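You operate a simulated robot arm through the tools that you are given. There is no shell and no other tool. Be economical: measure what you need, move in short steps, check, and stop when the job is done.

You are at the controls of a simulated robot arm. One attempt, no reset.

JOB
Take the steel weight on the top of the counter and put it away on the top of the desk. Put the square cap on the top of the counter away on the top of the parts cart. Put three of the tape tabs from the top of the desk on the top of the scale pan. Fetch the tape roll from the top of the check bench and set it on top of the spool there. Put the coil from the top of the check bench on the top of the fitting bench. Pull the counter door open. The order is free. Set down upright: steel weight.
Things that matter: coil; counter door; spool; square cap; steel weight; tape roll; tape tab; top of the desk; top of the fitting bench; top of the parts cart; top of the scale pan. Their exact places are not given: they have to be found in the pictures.

Only the result counts: the job must be done as asked and must still hold three seconds after the hand-in. Knocking over, shifting, dropping, spilling or breaking anything else fails it. Lids that push on must go on centred and level and be pressed home; caps that screw on are set level and turned clockwise until they are tight.

ROBOT AND FRAMES
A 7-joint arm with a two-finger parallel gripper on a trunk, on a base that drives. Base frame: it is fixed to the floor where the robot stands at the start and does not move with it; the origin is under the middle of the robot, x ahead of it, y to its left, z up; the surface under the hand at the start is at about z = 1070. Units: mm, rad, N and s.
Its first joint turns from -2.897 to 2.897 rad. Places, roughly: coil (12x5x3 cm) [-2200, -2600, 800]; counter door [800, -400, 400]; spool (9x9x10 cm) [-1900, -2600, 800]; square cap [750, -250, 1000]; steel weight [750, 0, 1000]; tape roll (6x6x3 cm) [-1900, -2800, 800]; tape tab (4x2x2 cm) [3000, -100, 700]; top of the desk [2400, -200, 700]; top of the fitting bench [-6300, -700, 700]; top of the parts cart [-5700, -4700, 700]; top of the scale pan [1800, -200, 800]. Payload 1.57 kg.
Tool frame: the origin (TCP) lies between the finger pads and is the grasp point; the fingertips stand 30 mm ahead of it; z points along the fingers, y is the line along which they close. Largest opening 80 mm; finger width 17, thickness 12; the body of the gripper, 40 by 82 mm, starts 80 mm behind the TCP.
Orientation is told as [roll, pitch, yaw] about the base's x, y, z axes, in that order, counted from this pose: with the fingers straight down and closing along the base's y, the tool's x points along the base's -x, its y along +y and its z along -z.

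CONTROLS
- The arm moves only by the tool arm_command. Its argument "increments" is one flat list of numbers, 7 for each row, row after row: the turn, a rotation vector about the tool's x, y, z in rad, then the shift along the tool's x, y, z in mm, then the gripper command, from -1 (shut) to 1 (fully open), values between in proportion. In form: [rx, ry, rz, tx, ty, tz, hand, rx, ry, rz, tx, ty, tz, hand, ...]. A call has 1 to 20 rows; each row is the pose to reach, as a shift and turn from the pose commanded when the call began, along the tool's axes at that moment. Rows are played at 5 a second. More than 50 mm and 0.15 rad between two rows, or a gripper value outside its range, and nothing of the call is played. Where a pose cannot be reached the arm comes as near as it can. A force on the tool above 40 N (or 10 N above the force at the start of the call, whichever is more), or a blocked arm, ends the call early, and 0.2 s more pass. The fingers move at their own pace (about 153 mm/s each) and stop on an object; they squeeze with about 23 N. The grip force told is the motor's: it shows also when the fingers shut on nothing. Time passes only in rows, and 0.2 s behind the last, so rows that repeat a pose let the fingers close. It gives the time, the measured TCP pose, the force on the tool (base axes), the opening and the grip force at its end, in the units of the frame above (readings bear some noise), with the torque about the TCP (base axes, N m) and any sound that the robot's microphone picked up.
- Cameras (640 x 400 px; columns grow to the right, rows downward): "scene" is now at [-21.2, 139.3, 1395.2]; the picture's right is [-0.54, -0.84, 0.00], its down [-0.26, 0.16, -0.95] and it looks along [0.80, -0.51, -0.30] (base axes); focal length 272 px, centre (320, 200). "wrist" rides on the gripper at [72, -7, -122] in the tool frame; the picture's right is [0.09, 1.00, 0.00], its down [-0.84, 0.08, -0.54] and it looks along [-0.54, 0.05, 0.84] (tool axes); focal length 238 px, centre (320, 200).
- get_image(camera): a new picture of that camera. No time passes.
- base_move(legs): drives the robot by 1 to 6 legs, each [ahead, left, turn to the left] in mm, mm and rad, along the robot's own axes; the way and the turn of a leg run together, so that a leg with both is an arc; at most 1500 mm and 3.142 rad a leg. The arm and the cameras ride along, it lands a little off, and it stops where it bumps. It gives what a move gives.
- pan_tilt(pan, tilt): turns the head with the scene camera to pan (to the left, within 2.496 rad either way) and tilt (down, from -0.506 to 1.204), counted from straight ahead of the robot. It gives what a move gives.
- locate(camera, pixels): for up to 12 pixels [column, row] of the newest picture of that camera ("zoom" is the newest enlarged one), the place [x, y, z] in the base frame of the surface seen there, good to about 2 mm. No time passes.
- zoom(camera, box): a new picture of the part [left, top, right, bottom] of that camera's present view, enlarged. No time passes.
- close_job(): hands the job in; it is judged then, once.

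Go step by step. Measure first, check grasps and placings, and put right what went wrong. The budget is 145 turns and 168 pictures, counting those below and the enlarged ones. Unless the task says otherwise, let go and move clear before handing in.

The tools are called after "Call:" as a command line: name --argument value ..., lists and objects as JSON in quotes. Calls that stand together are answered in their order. arm_command: Moves the arm, as the interface text tells. Its arguments: {"type":"object","properties":{"increments":{"type":"array"}},"required":["increments"]} The other tools are called the same way: base_move (legs) drives the base; pan_tilt (pan, tilt) turns the head that bears the scene camera; get_image (camera) takes a picture; locate (camera, pixels) gives the place of the surface under pixels of a picture; zoom (camera, box) takes an enlarged picture of a part of a camera's view; close_job () hands the job in.

At the start:

```text
time: 0.0
tool_pos: [575.6, -248.0, 1315.2]
tool_rot: [0.001, 0.001, 0.0]
ft_force: [0.4, 0.2, -0.1]
ft_torque: [-0.01, 0.0, 0.01]
opening: 79.9
finger_force: 0.1
robot x, y, heading: [0.6, -0.3, 0.0]
head pan, tilt: [-0.569, 0.307]
```

scene: 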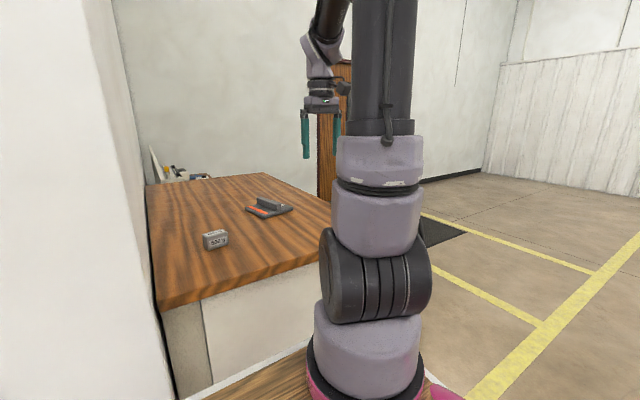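
wrist: 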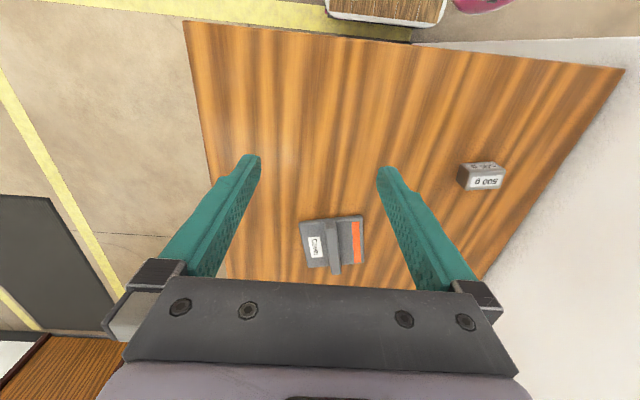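

The weight shows at scene (215,239) and wrist (485,175), the cap at scene (268,207) and wrist (333,243). I'll measure both and take enlarged views.

Call:
locate --camera "wrist" --pixels '[[460, 165], [495, 163], [503, 175], [500, 187], [468, 188], [480, 168], [303, 222], [362, 217], [366, 262], [310, 266], [335, 245], [400, 130]]'

Call:
zoom --camera "wrist" --box '[280, 120, 540, 290]'

Call:
zoom --camera "scene" --box '[140, 140, 340, 280]'

```text
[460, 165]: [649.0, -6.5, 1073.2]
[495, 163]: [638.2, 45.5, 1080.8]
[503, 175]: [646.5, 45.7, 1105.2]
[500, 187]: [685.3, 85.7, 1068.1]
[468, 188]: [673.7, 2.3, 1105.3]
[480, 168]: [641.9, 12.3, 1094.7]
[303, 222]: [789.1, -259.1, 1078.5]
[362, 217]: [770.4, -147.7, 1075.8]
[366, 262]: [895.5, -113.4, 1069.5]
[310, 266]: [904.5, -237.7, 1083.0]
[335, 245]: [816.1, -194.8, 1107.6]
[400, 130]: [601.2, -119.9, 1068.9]
```

```text
2.35 times, centred on (410, 205) of wrist
```

zoom: 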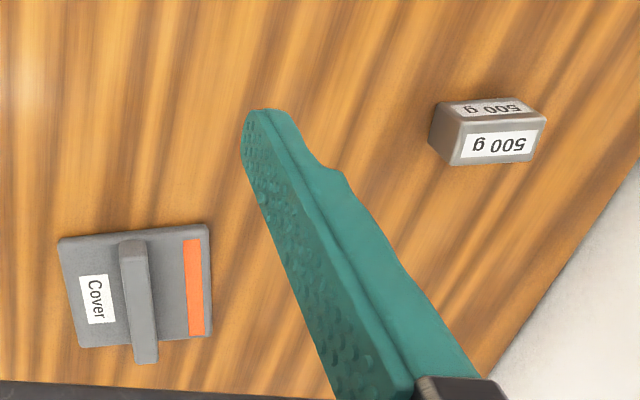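

```text
2.86 times, centred on (240, 210) of scene
```

zoom: 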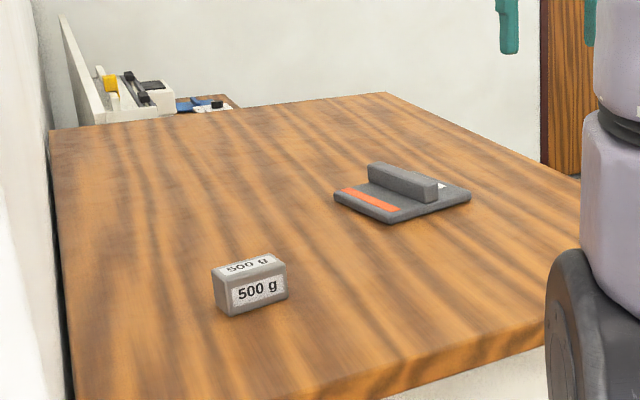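

The weight stands with one label on top and one on its near face. I'll measure its corners and the cap handle's ends from the enlarged scene view.

Call:
locate --camera "zoom" --pixels '[[216, 271], [229, 284], [284, 264], [267, 256], [250, 268], [258, 290], [372, 167], [433, 184], [378, 164], [437, 188], [405, 175], [400, 212]]'

Call:
zoom --camera "wrist" --box '[290, 200, 380, 280]'

Call:
pan_tilt --pan -0.1 --tilt 0.4

Call:
get_image --camera "scene"

```text
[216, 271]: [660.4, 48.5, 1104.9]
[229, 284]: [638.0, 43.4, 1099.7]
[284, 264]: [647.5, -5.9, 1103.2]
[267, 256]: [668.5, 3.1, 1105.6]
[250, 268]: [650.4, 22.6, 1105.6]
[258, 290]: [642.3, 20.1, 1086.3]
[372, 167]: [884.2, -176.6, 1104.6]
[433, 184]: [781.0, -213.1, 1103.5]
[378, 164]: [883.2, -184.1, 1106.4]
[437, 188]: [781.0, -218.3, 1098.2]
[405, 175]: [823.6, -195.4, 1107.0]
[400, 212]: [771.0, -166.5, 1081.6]
```

```text
5.00 times, centred on (335, 240) of wrist
```

zoom: 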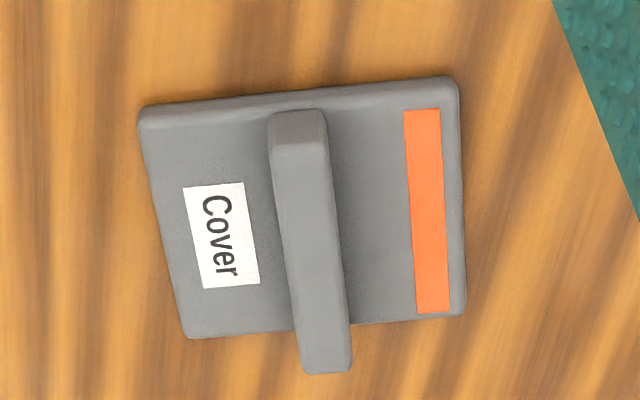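

```text
time: 0.9
tool_pos: [577.1, -247.8, 1315.8]
tool_rot: [0.001, 0.0, 0.0]
ft_force: [0.6, 0.9, 0.5]
ft_torque: [-0.02, 0.01, -0.04]
opening: 80.3
finger_force: 0.0
robot x, y, heading: [-2.7, -4.5, -0.001]
head pan, tilt: [-0.099, 0.4]
```

```text
162 pictures are left
```

scene: 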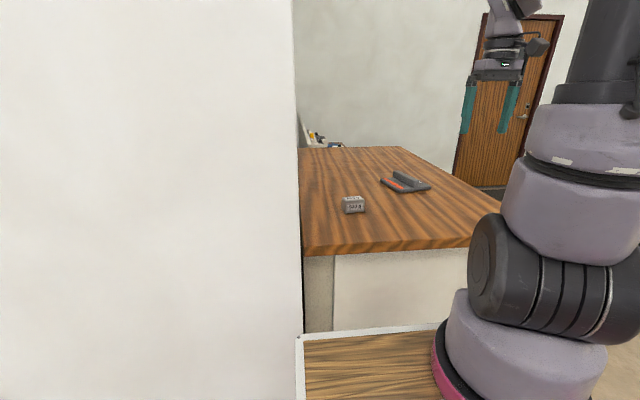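

The weight is about 50 (y) x 28 x 37 mm, centred near [653, 21]. Before grasping I'll look around to learn the room.

Call:
locate --camera "scene" --pixels '[[290, 150], [290, 320], [100, 200], [303, 250], [470, 240], [500, 197], [400, 147], [400, 290], [320, 280], [370, 350], [310, 340], [300, 150]]'

Call:
pan_tilt --pan -1.3 --tilt 0.35

Call:
get_image --camera "scene"

Call:
pan_tilt --pan -2.3 --tilt 0.35

Call:
get_image --camera "scene"

Call:
pan_tilt --pan 2.2 --tilt 0.35

Call:
get_image --camera "scene"

```text
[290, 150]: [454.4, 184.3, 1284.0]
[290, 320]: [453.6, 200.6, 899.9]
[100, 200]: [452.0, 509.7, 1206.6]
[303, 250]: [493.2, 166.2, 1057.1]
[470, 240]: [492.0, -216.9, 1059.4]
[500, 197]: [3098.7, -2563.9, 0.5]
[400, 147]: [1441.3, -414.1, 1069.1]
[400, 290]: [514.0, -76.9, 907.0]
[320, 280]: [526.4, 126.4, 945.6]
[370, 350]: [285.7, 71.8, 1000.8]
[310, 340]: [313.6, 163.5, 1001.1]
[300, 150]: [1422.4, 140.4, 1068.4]
```

```text
time: 2.3
tool_pos: [575.5, -247.4, 1316.7]
tool_rot: [0.0, 0.001, -0.002]
ft_force: [0.9, 1.0, -0.4]
ft_torque: [-0.01, -0.02, -0.01]
opening: 80.2
finger_force: 0.0
robot x, y, heading: [-0.4, 1.3, -0.0]
head pan, tilt: [-1.3, 0.351]
```

```text
161 pictures are left
```

scene: 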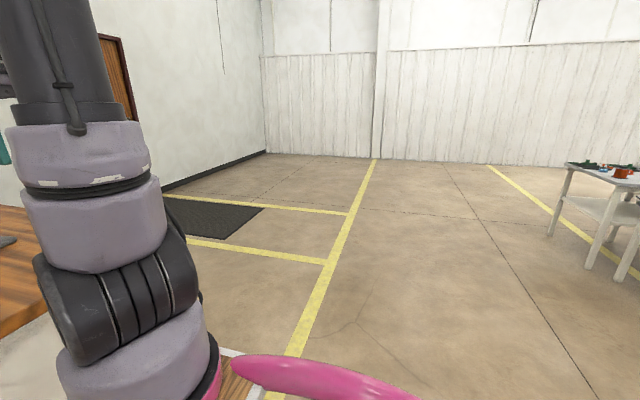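

```text
time: 3.6
tool_pos: [577.7, -247.5, 1315.7]
tool_rot: [-0.002, 0.001, 0.0]
ft_force: [0.7, 0.3, -0.5]
ft_torque: [0.01, -0.02, 0.01]
opening: 80.0
finger_force: 0.1
robot x, y, heading: [3.0, -0.5, 0.001]
head pan, tilt: [-2.3, 0.351]
```

```text
160 pictures are left
```

scene: 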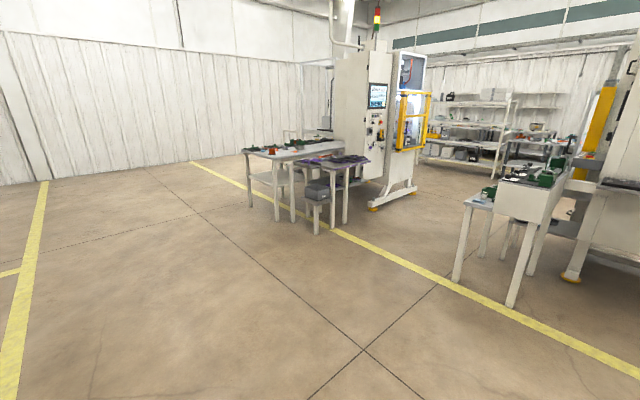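

```text
time: 7.2
tool_pos: [576.4, -248.0, 1316.4]
tool_rot: [0.001, 0.001, -0.001]
ft_force: [0.4, -0.9, -0.3]
ft_torque: [-0.04, 0.02, -0.03]
opening: 80.0
finger_force: 0.1
robot x, y, heading: [2.4, 1.3, -0.002]
head pan, tilt: [2.201, 0.351]
```

```text
159 pictures are left
```

scene: 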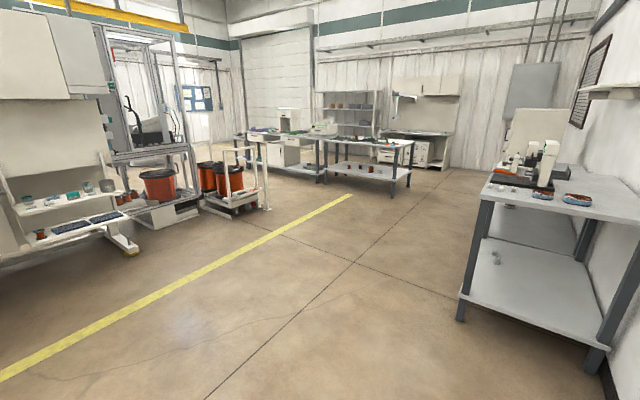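

The surroundings are known now: the counter spans x 492–1430 with a wall at y≈170, and work tables are spread about. First I'll move above the weight, turned about 0.18 rad to match it.

Call:
arm_command --increments '[0, 0, -0.0225, -9.75, 33.75, 12.5, 1, 0, 0, -0.045, -19.5, 67.5, 25, 1, 0, 0, -0.0675, -29.25, 101.25, 37.5, 1, 0, 0, -0.09, -39, 135, 50, 1, 0, 0, -0.1125, -48.75, 168.75, 62.5, 1, 0, 0, -0.135, -58.5, 202.5, 75, 1, 0, 0, -0.1575, -68.25, 236.25, 87.5, 1, 0, 0, -0.18, -78, 270, 100, 1, 0, 0, -0.18, -78, 270, 100, 1]'

Call:
get_image --camera "wrist"

```text
time: 9.2
tool_pos: [653.6, 22.0, 1212.9]
tool_rot: [0.002, -0.001, 0.18]
ft_force: [0.1, 0.0, 0.7]
ft_torque: [0.02, -0.01, 0.01]
opening: 79.8
finger_force: 0.0
robot x, y, heading: [-0.6, -3.8, 0.001]
head pan, tilt: [2.201, 0.351]
```

```text
158 pictures are left
```

wrist: 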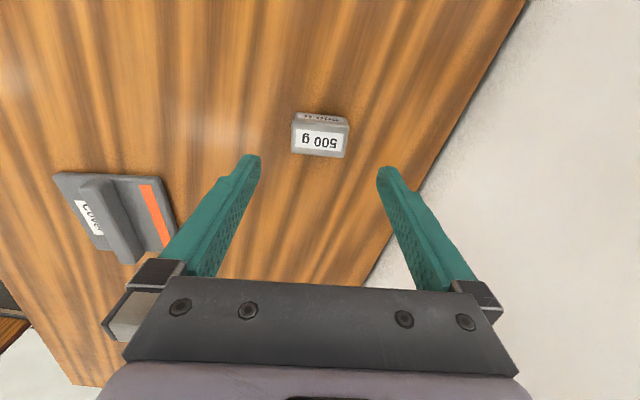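

The weight at (320,135) looks square to the fingers. I'll measure its top corners for the final centring.

Call:
locate --camera "wrist" --pixels '[[297, 123], [345, 128], [342, 155], [296, 150], [320, 140]]'

```text
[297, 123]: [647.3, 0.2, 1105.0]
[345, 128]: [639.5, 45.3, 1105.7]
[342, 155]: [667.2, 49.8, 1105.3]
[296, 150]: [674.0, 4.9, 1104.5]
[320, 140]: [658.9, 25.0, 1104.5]
```

Centre is about [657, 25]. Going down and closing, then lifting.

Call:
arm_command --increments '[0, 0, 0, -4, 2.3, 40, 1, 0, 0, 0, -4, 2.3, 80, 1, 0, 0, 0, -4, 2.3, 108, 1, 0, 0, 0, -4, 2.3, 108, -1, 0, 0, 0, -4, 2.3, 108, -1, 0, 0, 0, -4, 2.3, 108, -1, 0, 0, 0, -4, 2.3, 70, -1, 0, 0, 0, -4, 2.3, 30, -1, 0, 0, 0, -4, 2.3, -10, -1, 0, 0, 0, -4, 2.3, -50, -1]'

Call:
get_image --camera "wrist"

Call:
pan_tilt --pan -1.57 --tilt 0.7

Call:
get_image --camera "scene"

```text
time: 11.4
tool_pos: [657.1, 26.9, 1266.4]
tool_rot: [0.0, 0.003, 0.18]
ft_force: [0.7, -0.1, -0.6]
ft_torque: [0.03, 0.03, 0.0]
opening: 0.0
finger_force: 20.9
robot x, y, heading: [1.8, -2.3, -0.001]
head pan, tilt: [2.201, 0.351]
```

```text
157 pictures are left
```

wrist: 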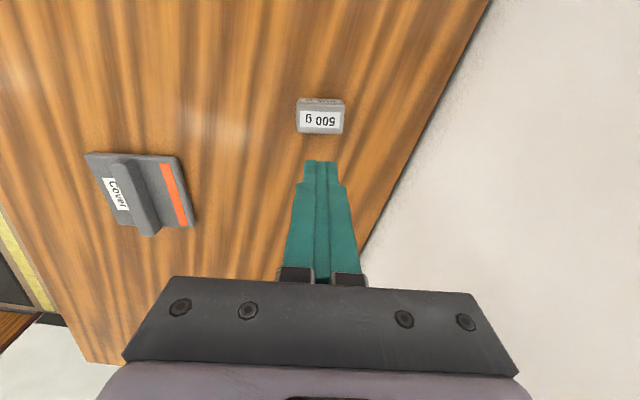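

```text
time: 14.5
tool_pos: [656.3, 27.5, 1265.4]
tool_rot: [0.0, 0.002, 0.18]
ft_force: [-0.3, 0.5, 0.6]
ft_torque: [-0.04, 0.0, 0.01]
opening: 0.0
finger_force: 21.0
robot x, y, heading: [3.5, -3.0, -0.002]
head pan, tilt: [-1.571, 0.7]
```

```text
156 pictures are left
```

scene: 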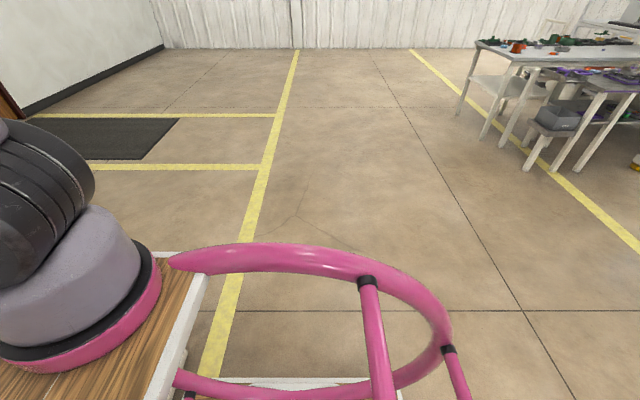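

The fingers shut on nothing (opening 0) and the weight still stands at (320,118). I'll measure it and retry in steps, checking the opening before lifting.

Call:
locate --camera "wrist" --pixels '[[300, 110], [341, 113], [340, 132], [300, 130], [320, 120]]'

Call:
arm_command --increments '[0, 0, 0, 0, 0, 0, 1, 0, 0, 0, 0, 0, 40, 1, 0, 0, 0, 0, 0, 80, 1, 0, 0, 0, 0, 0, 120, 1, 0, 0, 0, 0, 0, 162, 1, 0, 0, 0, 0, 0, 162, 1]'

Call:
get_image --camera "wrist"

```text
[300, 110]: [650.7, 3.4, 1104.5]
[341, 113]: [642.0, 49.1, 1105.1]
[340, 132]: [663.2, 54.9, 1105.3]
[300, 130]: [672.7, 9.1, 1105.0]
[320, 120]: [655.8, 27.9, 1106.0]
```

```text
time: 15.9
tool_pos: [658.2, 29.1, 1102.4]
tool_rot: [-0.001, 0.001, 0.179]
ft_force: [0.2, -0.6, 0.7]
ft_torque: [-0.03, -0.01, -0.03]
opening: 80.0
finger_force: 0.1
robot x, y, heading: [1.4, 2.7, -0.003]
head pan, tilt: [-1.571, 0.7]
```

```text
155 pictures are left
```

wrist: 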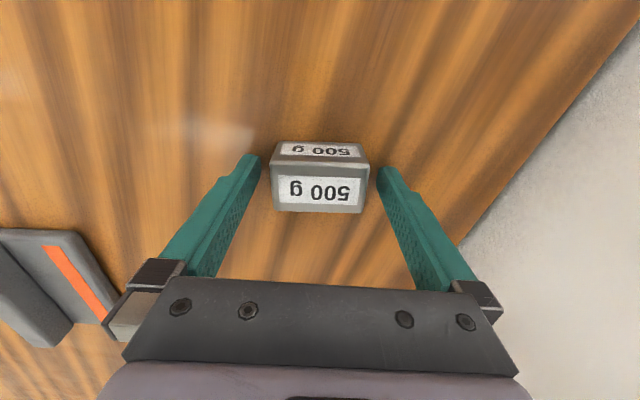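

The weight sits between the fingers at (320,180). Closing in place and reading the opening.

Call:
arm_command --increments '[0, 0, 0, 0, 0, 3, -1, 0, 0, 0, 0, 0, 3, -1, 0, 0, 0, 0, 0, 3, -1, 0, 0, 0, 0, 0, 3, -1]'

Call:
get_image --camera "wrist"

```text
time: 16.9
tool_pos: [657.8, 27.1, 1101.1]
tool_rot: [0.0, -0.003, 0.178]
ft_force: [2.7, 1.5, 14.5]
ft_torque: [0.0, -0.09, 0.17]
opening: 56.3
finger_force: 23.1
robot x, y, heading: [-0.3, -2.1, -0.002]
head pan, tilt: [-1.571, 0.7]
```

```text
154 pictures are left
```

wrist: 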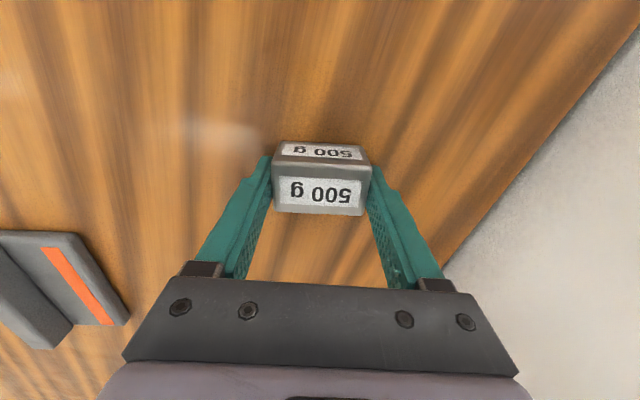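

Held at opening 56 with 23 N. I'll lift slowly and check whether it slips.

Call:
arm_command --increments '[0, 0, 0, 0, 0, -2, -1, 0, 0, 0, 0, 0, -4, -1, 0, 0, 0, 0, 0, -8, -1, 0, 0, 0, 0, 0, -12, -1, 0, 0, 0, 0, 0, -18, -1]'

Call:
get_image --camera "wrist"

```text
time: 18.1
tool_pos: [656.4, 26.5, 1119.6]
tool_rot: [0.0, 0.002, 0.179]
ft_force: [0.8, 0.4, -4.4]
ft_torque: [0.0, -0.05, 0.01]
opening: 56.1
finger_force: 23.1
robot x, y, heading: [-2.0, 0.2, 0.007]
head pan, tilt: [-1.571, 0.7]
```

```text
153 pictures are left
```

wrist: 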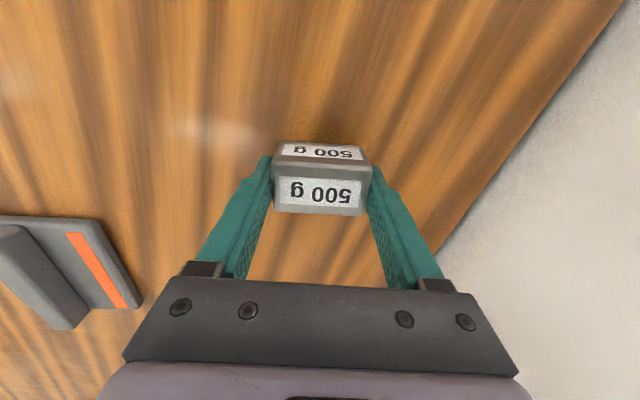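

Lift is holding (−4.4 N is the 0.5 kg weight), so the first lift was just too jerky. I'll raise it gradually and look along the route to the right.

Call:
arm_command --increments '[0, 0, 0, 0, 0, -3, -1, 0, 0, 0, 0, 0, -8, -1, 0, 0, 0, 0, 0, -15, -1, 0, 0, 0, 0, 0, -24, -1, 0, 0, 0, 0, 0, -34, -1, 0, 0, 0, 0, 0, -46, -1, 0, 0, 0, 0, 0, -60, -1, 0, 0, 0, 0, 0, -75, -1, 0, 0, 0, 0, 0, -90, -1, 0, 0, 0, 0, 0, -102, -1, 0, 0, 0, 0, 0, -112, -1, 0, 0, 0, 0, 0, -120, -1, 0, 0, 0, 0, 0, -126, -1, 0, 0, 0, 0, 0, -129, -1, 0, 0, 0, 0, 0, -130, -1]'

Call:
pan_tilt --pan -0.75 --tilt 0.3

Call:
get_image --camera "scene"

Call:
pan_tilt --pan -1.57 --tilt 1.15

Call:
get_image --camera "scene"

```text
time: 21.3
tool_pos: [657.2, 26.6, 1249.3]
tool_rot: [-0.001, 0.0, 0.179]
ft_force: [0.4, 0.6, -4.9]
ft_torque: [0.02, -0.01, -0.01]
opening: 56.2
finger_force: 22.9
robot x, y, heading: [1.5, -1.8, 0.001]
head pan, tilt: [-1.571, 0.7]
```

```text
time: 22.4
tool_pos: [657.7, 25.7, 1250.2]
tool_rot: [0.0, 0.0, 0.18]
ft_force: [-0.7, -0.5, -4.4]
ft_torque: [0.0, 0.01, -0.01]
opening: 56.0
finger_force: 23.1
robot x, y, heading: [-0.3, -0.5, 0.001]
head pan, tilt: [-0.75, 0.3]
```

```text
152 pictures are left
```

scene: 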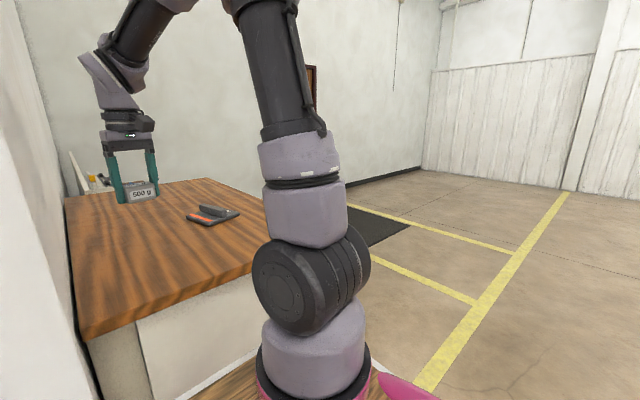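

```text
time: 23.6
tool_pos: [658.0, 25.9, 1250.1]
tool_rot: [-0.001, 0.001, 0.181]
ft_force: [0.1, -0.5, -5.5]
ft_torque: [-0.01, 0.03, 0.01]
opening: 55.9
finger_force: 22.6
robot x, y, heading: [-1.4, 0.1, 0.002]
head pan, tilt: [-1.571, 1.15]
```

```text
151 pictures are left
```

scene: 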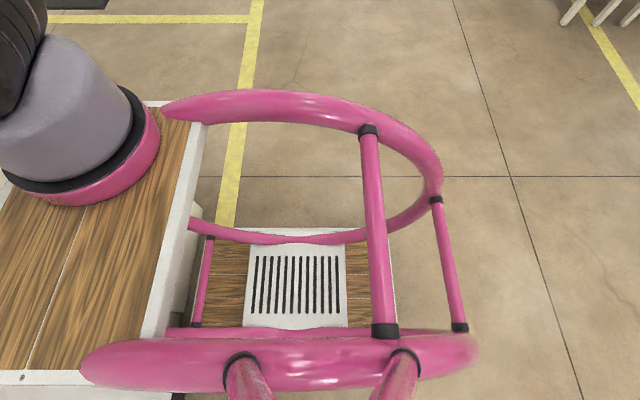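

The weight stays held. I'll measure the robot's own outline (rail, tray) so I know the clearance needed.

Call:
locate --camera "scene" --pixels '[[160, 103], [280, 95], [435, 160], [470, 345], [385, 250], [250, 100], [205, 120], [160, 330], [150, 160], [60, 180], [100, 10], [320, 340]]'

```text
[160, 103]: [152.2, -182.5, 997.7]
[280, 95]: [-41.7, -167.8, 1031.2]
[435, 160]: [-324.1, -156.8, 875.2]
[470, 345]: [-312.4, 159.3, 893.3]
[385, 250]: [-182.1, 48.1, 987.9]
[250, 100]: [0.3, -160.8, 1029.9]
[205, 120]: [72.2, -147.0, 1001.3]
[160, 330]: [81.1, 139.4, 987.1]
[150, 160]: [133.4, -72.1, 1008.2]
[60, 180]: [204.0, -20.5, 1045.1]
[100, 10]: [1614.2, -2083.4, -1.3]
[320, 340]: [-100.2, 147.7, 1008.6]
```

The robot is about ±190 wide and from -330 to +320 long. I'll back off a little, slide right 1000, and look at the counter's side and on toward the desk.

Call:
base_move --legs '[[-50, 0, 0], [0, -1000, 0]]'

Call:
pan_tilt --pan 0.35 --tilt 0.4

Call:
get_image --camera "scene"

Call:
get_image --camera "wrist"

```text
time: 29.3
tool_pos: [618.2, -961.1, 1250.6]
tool_rot: [0.0, 0.0, 0.199]
ft_force: [0.6, -0.1, -5.2]
ft_torque: [0.01, 0.05, 0.0]
opening: 56.2
finger_force: 22.8
robot x, y, heading: [-37.9, -995.8, 0.017]
head pan, tilt: [-1.571, 1.15]
```

```text
time: 31.2
tool_pos: [616.9, -962.5, 1250.7]
tool_rot: [0.001, 0.0, 0.198]
ft_force: [1.3, -0.1, -4.8]
ft_torque: [0.0, -0.03, -0.01]
opening: 56.1
finger_force: 23.1
robot x, y, heading: [-41.9, -1001.6, 0.019]
head pan, tilt: [0.351, 0.4]
```

```text
150 pictures are left
```

scene: 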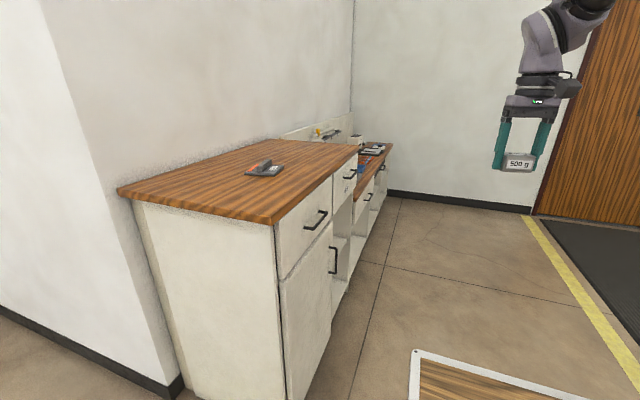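

```text
149 pictures are left
```

wrist: 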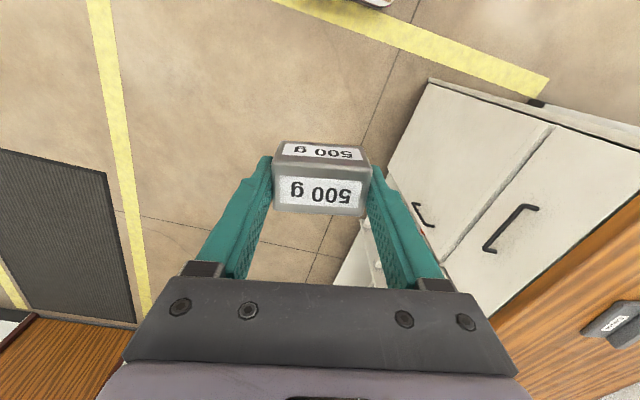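

The counter front faces −y: drawer at (318,220), door with handle at (333,260), desk beyond at (375,160). Measuring these.

Call:
locate --camera "scene" --pixels '[[333, 249], [333, 272], [305, 330], [288, 280], [330, 225], [275, 222], [357, 150], [390, 148], [371, 230], [345, 173], [500, 165], [380, 200]]'

Call:
zoom --camera "scene" --box '[260, 120, 420, 240]'

```text
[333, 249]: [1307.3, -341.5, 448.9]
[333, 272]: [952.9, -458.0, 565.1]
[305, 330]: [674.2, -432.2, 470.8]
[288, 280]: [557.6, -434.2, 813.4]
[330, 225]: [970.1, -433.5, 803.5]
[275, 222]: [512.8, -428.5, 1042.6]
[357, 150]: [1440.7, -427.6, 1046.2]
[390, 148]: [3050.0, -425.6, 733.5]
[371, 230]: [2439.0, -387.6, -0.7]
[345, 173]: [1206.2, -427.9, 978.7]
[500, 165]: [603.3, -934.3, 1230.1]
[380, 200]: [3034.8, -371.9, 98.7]
```

```text
3.33 times, centred on (340, 180) of scene
```

zoom: 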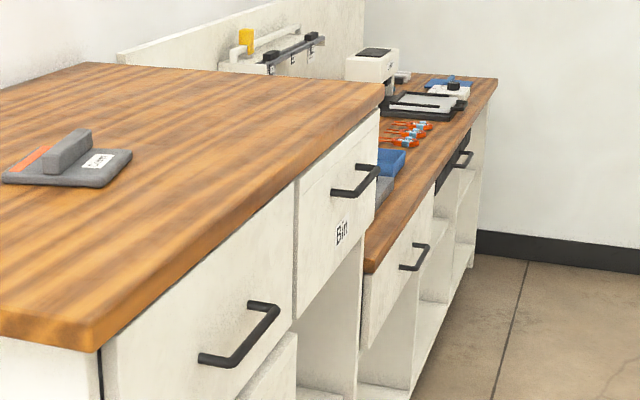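

The desk runs x 1440–3050 with its front at y≈−427. I'll drive along to x≈1950 and turn to face it.

Call:
base_move --legs '[[1000, -20, -0.018], [990, 0, 0], [0, 0, 1.57]]'

Call:
pan_tilt --pan 0.0 --tilt 0.5

Call:
get_image --camera "scene"

Call:
get_image --camera "wrist"

```text
time: 44.9
tool_pos: [1938.0, -379.5, 1250.7]
tool_rot: [0.001, -0.002, 1.728]
ft_force: [-0.1, -1.0, -4.6]
ft_torque: [0.02, 0.0, -0.02]
opening: 55.6
finger_force: 23.1
robot x, y, heading: [1948.2, -1042.3, 1.549]
head pan, tilt: [0.351, 0.4]
```

```text
time: 45.8
tool_pos: [1938.1, -381.7, 1249.4]
tool_rot: [0.002, 0.0, 1.728]
ft_force: [1.1, 0.5, -4.9]
ft_torque: [0.0, 0.01, 0.0]
opening: 55.8
finger_force: 22.9
robot x, y, heading: [1950.3, -1041.1, 1.544]
head pan, tilt: [0.0, 0.499]
```

```text
147 pictures are left
```

scene: 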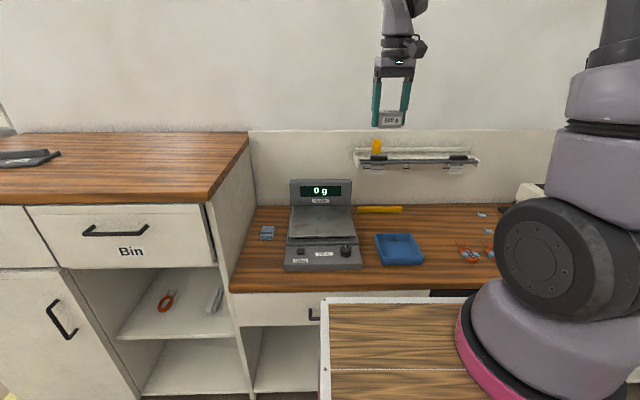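

```text
146 pictures are left
```

wrist: 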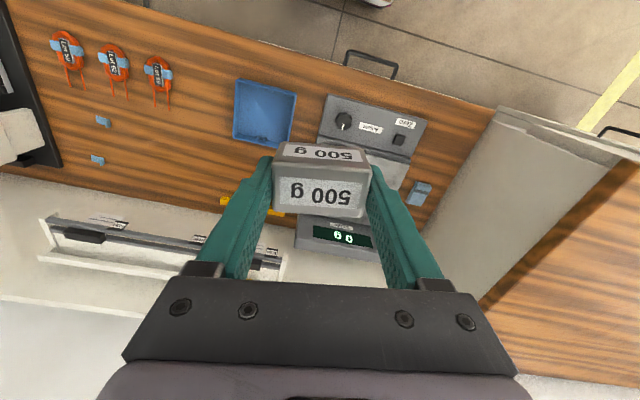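

I can see the scale (display 0 g), a blue tray, and small blue blocks at (267,233), (482,215), (487,231). I'll enlarge and measure.

Call:
zoom --camera "scene" --box '[230, 170, 510, 300]'

Call:
locate --camera "zoom" --pixels '[[85, 140], [85, 152], [576, 102], [588, 136], [134, 102], [280, 102], [132, 165], [285, 165], [390, 180], [215, 50], [340, 90], [150, 255]]'

Call:
locate --camera "wrist" --pixels '[[103, 120], [97, 160], [420, 193], [265, 110], [66, 50], [160, 75], [30, 200], [240, 205], [340, 235], [330, 100], [425, 125], [408, 160]]'

```text
2.29 times, centred on (370, 235) of scene
```

zoom: 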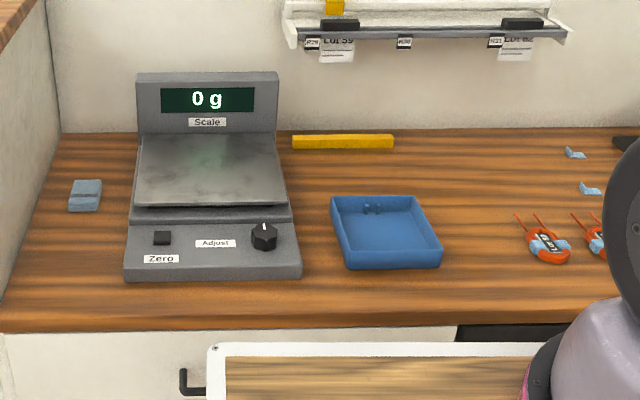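

```text
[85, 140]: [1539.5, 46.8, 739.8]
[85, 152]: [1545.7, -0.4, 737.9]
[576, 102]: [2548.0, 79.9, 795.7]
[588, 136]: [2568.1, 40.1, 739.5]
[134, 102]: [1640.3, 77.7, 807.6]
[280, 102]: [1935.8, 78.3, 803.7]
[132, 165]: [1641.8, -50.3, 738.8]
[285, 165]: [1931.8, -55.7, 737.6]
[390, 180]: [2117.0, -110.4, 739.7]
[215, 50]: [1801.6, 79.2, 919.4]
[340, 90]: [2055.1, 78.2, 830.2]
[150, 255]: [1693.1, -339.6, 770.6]
```

```text
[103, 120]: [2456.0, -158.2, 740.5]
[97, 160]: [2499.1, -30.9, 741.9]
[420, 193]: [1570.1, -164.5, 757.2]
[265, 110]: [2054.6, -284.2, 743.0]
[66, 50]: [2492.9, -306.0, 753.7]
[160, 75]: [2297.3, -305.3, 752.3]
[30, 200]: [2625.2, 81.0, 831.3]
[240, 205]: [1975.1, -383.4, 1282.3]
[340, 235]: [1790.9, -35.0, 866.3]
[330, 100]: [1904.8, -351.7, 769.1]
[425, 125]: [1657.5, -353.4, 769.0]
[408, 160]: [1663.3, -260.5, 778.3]
```

Desk top is z≈739. I'll pick a free spot between the blue tray and the coils for the weight; measuring candidates.

Call:
locate --camera "wrist" --pixels '[[195, 110], [190, 140], [235, 90], [233, 138], [170, 105], [154, 105], [200, 170], [222, 195], [195, 60], [130, 97], [297, 95]]'

```text
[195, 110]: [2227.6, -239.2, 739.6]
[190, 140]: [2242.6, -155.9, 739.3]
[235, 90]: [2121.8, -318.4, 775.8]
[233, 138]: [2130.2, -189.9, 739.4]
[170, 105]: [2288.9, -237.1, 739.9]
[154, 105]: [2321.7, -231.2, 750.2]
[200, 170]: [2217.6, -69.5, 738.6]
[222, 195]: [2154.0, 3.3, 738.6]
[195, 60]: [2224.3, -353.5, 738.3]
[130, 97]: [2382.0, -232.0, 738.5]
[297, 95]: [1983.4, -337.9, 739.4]
```

Free spot chosen: [2225, −140]. Moving there smoothly and lower, to z≈950 first.

Call:
arm_command --increments '[0, 0, 0, -1.4, -2.3, 2.2, -1, 0, 0, 0, -5.4, -9, 8.4, -1, 0, 0, 0, -11.7, -19.5, 18.2, -1, 0, 0, 0, -20, -33.4, 31.2, -1, 0, 0, 0, -30, -50.2, 46.9, -1, 0, 0, 0, -41.5, -69.3, 64.8, -1, 0, 0, 0, -54.2, -90.4, 84.5, -1, 0, 0, 0, -67.7, -113, 105.6, -1, 0, 0, 0, -81.8, -136.5, 127.6, -1, 0, 0, 0, -96.2, -160.5, 150, -1, 0, 0, 0, -110.5, -184.5, 172.4, -1, 0, 0, 0, -124.6, -208, 194.4, -1, 0, 0, 0, -138.1, -230.6, 215.5, -1, 0, 0, 0, -150.8, -251.7, 235.2, -1, 0, 0, 0, -162.3, -270.8, 253.1, -1, 0, 0, 0, -172.3, -287.6, 268.8, -1, 0, 0, 0, -180.6, -301.5, 281.8, -1, 0, 0, 0, -186.9, -312, 291.6, -1, 0, 0, 0, -190.9, -318.7, 297.8, -1, 0, 0, 0, -192.3, -321, 300, -1]'

Call:
get_image --camera "wrist"

```text
time: 50.0
tool_pos: [2224.4, -139.9, 948.4]
tool_rot: [0.0, 0.001, 1.727]
ft_force: [-0.5, 0.3, -5.1]
ft_torque: [0.03, 0.0, -0.02]
opening: 55.6
finger_force: 22.7
robot x, y, heading: [1946.7, -1038.5, 1.548]
head pan, tilt: [0.0, 0.499]
```

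```text
144 pictures are left
```

wrist: 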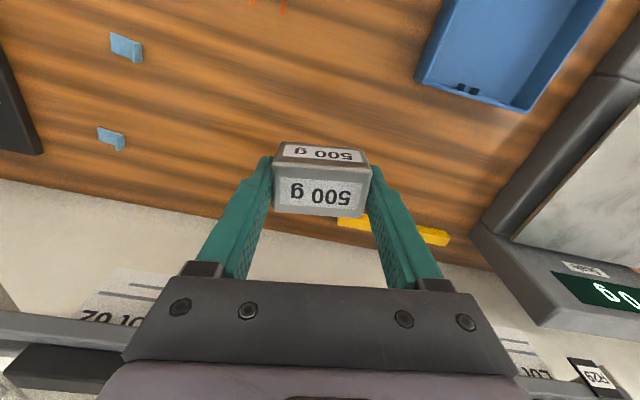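

Clear below. Lowering to a gentle contact.

Call:
arm_command --increments '[0, 0, 0, 0, 0, 5, -1, 0, 0, 0, 0, 0, 15, -1, 0, 0, 0, 0, 0, 30, -1, 0, 0, 0, 0, 0, 50, -1, 0, 0, 0, 0, 0, 72, -1, 0, 0, 0, 0, 0, 95, -1, 0, 0, 0, 0, 0, 116, -1, 0, 0, 0, 0, 0, 134, -1, 0, 0, 0, 0, 0, 148, -1, 0, 0, 0, 0, 0, 158, -1, 0, 0, 0, 0, 0, 165, -1, 0, 0, 0, 0, 0, 170, -1, 0, 0, 0, 0, 0, 173, -1, 0, 0, 0, 0, 0, 174, -1]'

Call:
get_image --camera "wrist"

```text
time: 53.0
tool_pos: [2225.9, -140.6, 776.0]
tool_rot: [0.0, -0.001, 1.728]
ft_force: [0.6, 0.3, -4.3]
ft_torque: [0.01, 0.03, -0.02]
opening: 55.8
finger_force: 22.9
robot x, y, heading: [1951.1, -1040.7, 1.548]
head pan, tilt: [0.0, 0.499]
```

```text
143 pictures are left
```

wrist: 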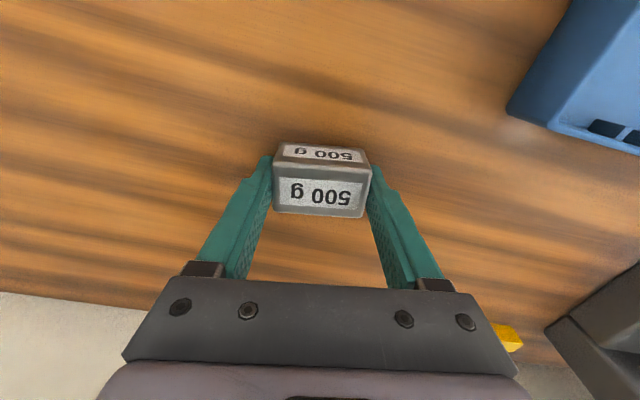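

Not yet touching (−4.3 N); a few millimetres remain. Easing down until contact.

Call:
arm_command --increments '[0, 0, 0, 0, 0, 1.5, -1, 0, 0, 0, 0, 0, 3, -1, 0, 0, 0, 0, 0, 4, -1, 0, 0, 0, 0, 0, 4, -1]'

```text
time: 54.0
tool_pos: [2225.3, -140.1, 771.9]
tool_rot: [0.0, 0.0, 1.727]
ft_force: [0.9, 0.8, -4.6]
ft_torque: [0.01, 0.01, -0.01]
opening: 55.6
finger_force: 23.1
robot x, y, heading: [1948.7, -1042.8, 1.55]
head pan, tilt: [0.0, 0.499]
```

Call:
arm_command --increments '[0, 0, 0, 0, 0, 1, -1, 0, 0, 0, 0, 0, 1.5, -1, 0, 0, 0, 0, 0, 1.5, -1]'

```text
time: 54.8
tool_pos: [2225.7, -139.8, 770.8]
tool_rot: [-0.001, -0.001, 1.728]
ft_force: [-2.2, -1.0, -0.1]
ft_torque: [-0.1, -0.08, -0.03]
opening: 55.9
finger_force: 22.7
robot x, y, heading: [1948.0, -1041.1, 1.548]
head pan, tilt: [0.0, 0.499]
```

Contact (force fell to ~0). Releasing and rising straight up.

Call:
arm_command --increments '[0, 0, 0, 0, 0, 0.5, -1, 0, 0, 0, 0, 0, 0.5, 1, 0, 0, 0, 0, 0, 0.5, 1, 0, 0, 0, 0, 0, -10, 1, 0, 0, 0, 0, 0, -40, 1, 0, 0, 0, 0, 0, -80, 1, 0, 0, 0, 0, 0, -120, 1, 0, 0, 0, 0, 0, -160, 1, 0, 0, 0, 0, 0, -200, 1, 0, 0, 0, 0, 0, -240, 1]'

Call:
get_image --camera "wrist"

```text
time: 57.0
tool_pos: [2221.1, -141.1, 1009.5]
tool_rot: [0.0, 0.003, 1.728]
ft_force: [0.9, 0.5, -0.9]
ft_torque: [-0.02, 0.01, 0.03]
opening: 80.0
finger_force: 0.1
robot x, y, heading: [1948.2, -1040.3, 1.546]
head pan, tilt: [0.0, 0.499]
```

```text
142 pictures are left
```

wrist: 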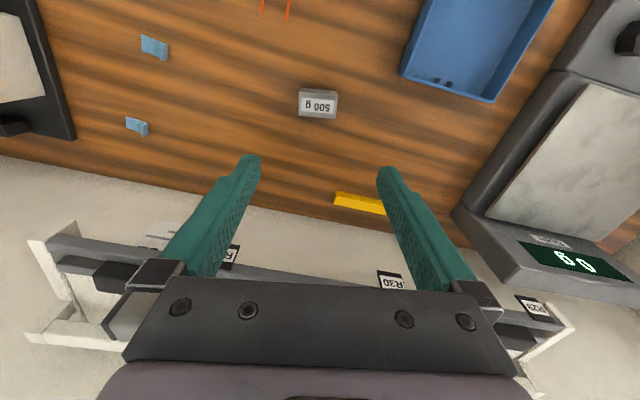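

The weight stands upright at (318,103). Now I'll raise and pull back the arm, then look right for all the tape tabs.

Call:
arm_command --increments '[0, 0, 0, 30, 0, -30, 1, 0, 0, 0, 60, 0, -60, 1, 0, 0, 0, 90, 0, -90, 1, 0, 0, 0, 120, 0, -120, 1, 0, 0, 0, 150, 0, -150, 1, 0, 0, 0, 180, 0, -180, 1, 0, 0, 0, 210, 0, -210, 1, 0, 0, 0, 240, 0, -240, 1]'

Call:
base_move --legs '[[0, -600, 0.02]]'

Call:
get_image --camera "wrist"

Call:
get_image --camera "scene"

```text
time: 58.8
tool_pos: [2261.0, -376.1, 1249.9]
tool_rot: [0.001, 0.0, 1.728]
ft_force: [0.1, -0.1, -0.3]
ft_torque: [-0.03, 0.01, -0.01]
opening: 80.1
finger_force: 0.1
robot x, y, heading: [1946.9, -1040.7, 1.55]
head pan, tilt: [0.0, 0.499]
```

```text
time: 62.1
tool_pos: [2841.8, -379.2, 1250.1]
tool_rot: [0.001, 0.0, 1.748]
ft_force: [-0.8, 0.3, -0.2]
ft_torque: [0.02, 0.01, 0.01]
opening: 79.9
finger_force: 0.0
robot x, y, heading: [2543.3, -1046.2, 1.571]
head pan, tilt: [0.0, 0.499]
```

```text
141 pictures are left
```

wrist: 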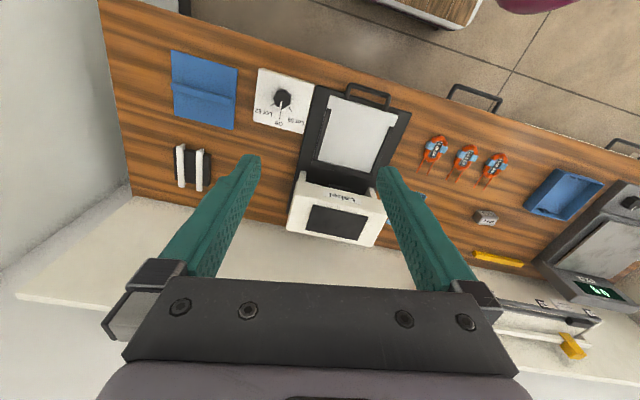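

```text
140 pictures are left
```

scene: 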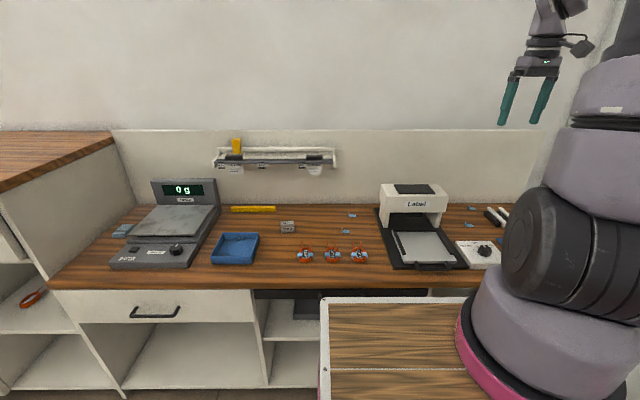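

Tabs at scene (352,215), (346,231) and maybe (471,208). Enlarging.

Call:
zoom --camera "scene" --box '[280, 190, 520, 290]'

Call:
zoom --camera "wrist" --box '[100, 30, 300, 200]'

Call:
locate --camera "wrist" --pixels '[[205, 90], [418, 200], [196, 168]]'

Call:
locate --camera "scene" --pixels '[[471, 208], [352, 215], [346, 231], [497, 240], [288, 226]]'

```text
2.67 times, centred on (400, 240) of scene
```

zoom: 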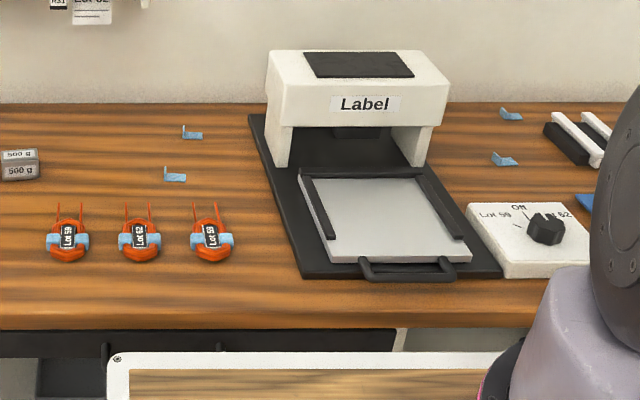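

```text
2.35 times, centred on (200, 115) of wrist
```

zoom: 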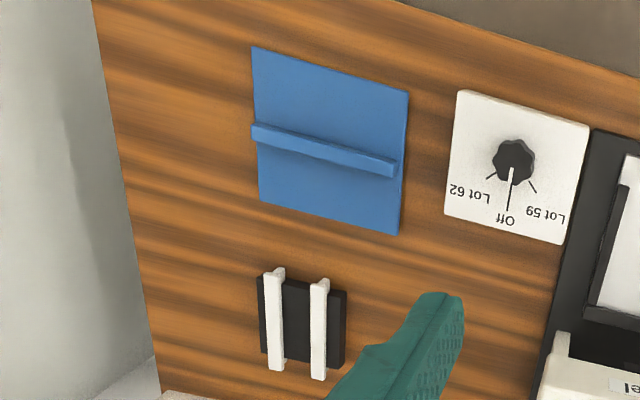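

```text
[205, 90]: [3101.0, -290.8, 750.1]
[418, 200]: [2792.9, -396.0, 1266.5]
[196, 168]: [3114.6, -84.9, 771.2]
```

```text
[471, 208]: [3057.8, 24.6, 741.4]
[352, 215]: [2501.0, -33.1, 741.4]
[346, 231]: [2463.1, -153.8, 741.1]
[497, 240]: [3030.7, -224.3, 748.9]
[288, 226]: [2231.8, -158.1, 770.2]
```

There are four L-shaped tabs: A [2463,−154], B [2501,−33], and two near x≈3000. I'll bring the wrist above A and B for a close look, squaring the tool to the desk.

Call:
arm_command --increments '[0, 0, 0.0136, -24.6, 24.3, 25.4, 1, 0, 0, 0.0272, -49.2, 48.5, 50.8, 1, 0, 0, 0.0408, -73.7, 72.8, 76.2, 1, 0, 0, 0.0545, -98.3, 97.1, 101.5, 1, 0, 0, 0.0681, -122.9, 121.3, 126.9, 1, 0, 0, 0.0817, -147.5, 145.6, 152.3, 1, 0, 0, 0.0953, -172, 169.9, 177.7, 1, 0, 0, 0.109, -196.6, 194.2, 203.1, 1, 0, 0, 0.1225, -221.2, 218.4, 228.5, 1, 0, 0, 0.136, -245.8, 242.7, 253.8, 1, 0, 0, 0.15, -270.3, 267, 279.2, 1, 0, 0, 0.1634, -294.9, 291.2, 304.6, 1, 0, 0, 0.177, -319.5, 315.5, 330, 1, 0, 0, 0.177, -319.5, 315.5, 330, 1]'

Call:
get_image --camera "wrist"

Call:
zoom --camera "wrist" --box '[220, 30, 420, 160]'

```text
time: 65.1
tool_pos: [2476.6, -120.4, 923.6]
tool_rot: [0.0, 0.0, 1.571]
ft_force: [-0.9, 0.0, 0.3]
ft_torque: [0.01, -0.01, 0.0]
opening: 80.0
finger_force: 0.1
robot x, y, heading: [2542.6, -1045.9, 1.569]
head pan, tilt: [0.0, 0.499]
```

```text
137 pictures are left
```

wrist: 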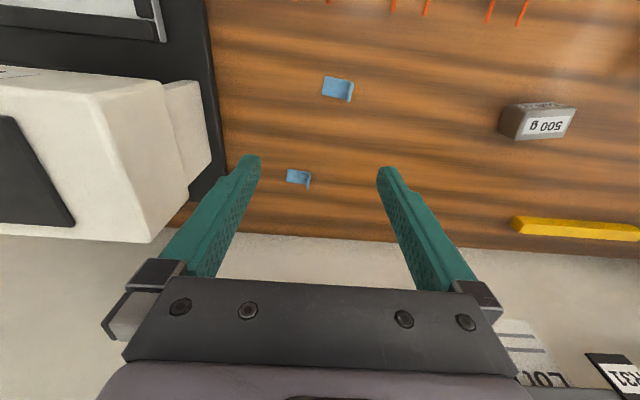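

```text
3.08 times, centred on (320, 95) of wrist
```

zoom: 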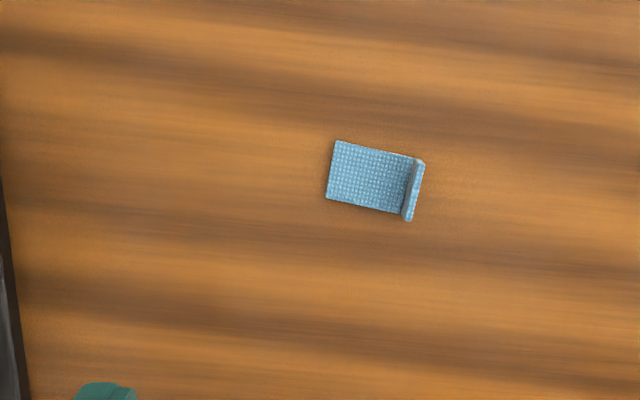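

Tab A is an L: flat plate with an upright flange at its −x end. Measuring flange and plate corners.

Call:
locate --camera "zoom" --pixels '[[420, 162], [407, 217], [414, 190], [335, 143], [327, 198], [370, 175], [405, 185], [411, 200], [450, 200]]'

Call:
zoom --camera "wrist" --box '[260, 150, 340, 200]'

Call:
locate --camera "zoom" --pixels '[[410, 175], [400, 240], [380, 220], [300, 200], [240, 160], [340, 160], [392, 285]]'

```text
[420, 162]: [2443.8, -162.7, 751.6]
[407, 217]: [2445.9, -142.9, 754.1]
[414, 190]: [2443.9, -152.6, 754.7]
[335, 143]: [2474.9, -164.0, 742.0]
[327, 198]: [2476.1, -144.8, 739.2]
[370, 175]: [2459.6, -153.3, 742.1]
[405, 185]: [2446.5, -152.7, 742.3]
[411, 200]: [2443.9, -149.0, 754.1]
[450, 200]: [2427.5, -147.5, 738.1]
```

```text
8.00 times, centred on (300, 175) of wrist
```

zoom: 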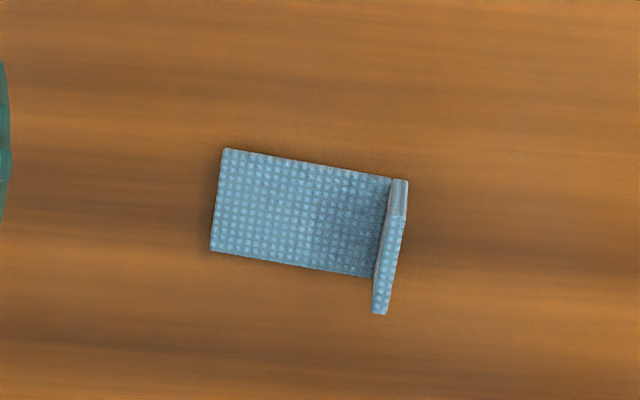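

```text
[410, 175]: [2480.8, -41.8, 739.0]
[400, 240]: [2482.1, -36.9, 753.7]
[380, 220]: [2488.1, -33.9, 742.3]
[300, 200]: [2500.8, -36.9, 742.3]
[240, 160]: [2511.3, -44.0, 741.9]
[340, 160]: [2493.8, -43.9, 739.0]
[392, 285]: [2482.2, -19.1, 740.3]
```

Flange A is at x≈2444.5, y≈−153, z 742–756. Coming down around it with the fingers half open, tips staying above the plate.

Call:
arm_command --increments '[0, 0, 0, 16, 16, 30, 0, 0, 0, 0, 33, 32, 60, 0, 0, 0, 0, 33, 32, 95, 0, 0, 0, 0, 33, 32, 125, 0, 0, 0, 0, 33, 32, 125, 0]'

Call:
get_image --camera "wrist"

```text
time: 66.3
tool_pos: [2444.0, -151.2, 793.6]
tool_rot: [-0.001, -0.001, 1.57]
ft_force: [0.2, -0.5, 0.3]
ft_torque: [0.01, -0.03, 0.02]
opening: 40.2
finger_force: 0.0
robot x, y, heading: [2544.9, -1048.3, 1.569]
head pan, tilt: [0.0, 0.499]
```

```text
134 pictures are left
```

wrist: 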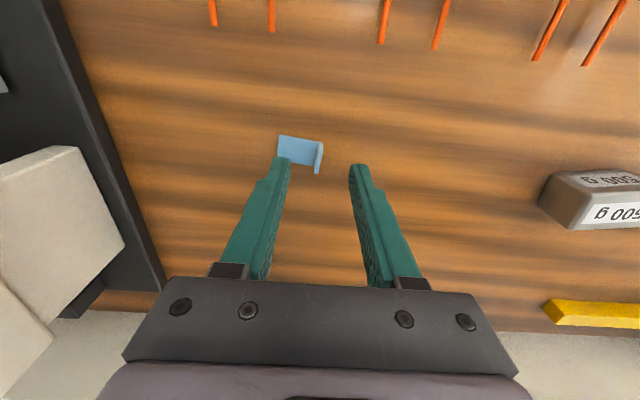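

Aligned: the flange at (319,155) is between the fingertips. Going down 18 mm and closing softly, then a short slow lift.

Call:
arm_command --increments '[0, 0, 0, 0, 0, 10, 0, 0, 0, 0, 0, 0, 18, 0, 0, 0, 0, 0, 0, 18, -1, 0, 0, 0, 0, 0, 18, -1, 0, 0, 0, 0, 0, 18, -1, 0, 0, 0, 0, 0, 15, -1, 0, 0, 0, 0, 0, 8, -1, 0, 0, 0, 0, 0, -5, -1, 0, 0, 0, 0, 0, -25, -1]'

Call:
get_image --camera "wrist"

```text
time: 68.3
tool_pos: [2442.7, -153.2, 818.5]
tool_rot: [-0.001, 0.0, 1.569]
ft_force: [0.1, 0.9, 0.0]
ft_torque: [-0.02, 0.0, 0.02]
opening: 0.4
finger_force: 22.3
robot x, y, heading: [2540.0, -1048.3, 1.571]
head pan, tilt: [0.0, 0.499]
```

```text
133 pictures are left
```

wrist: 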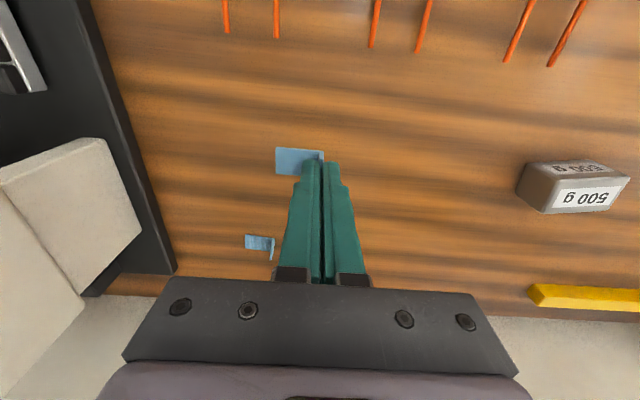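

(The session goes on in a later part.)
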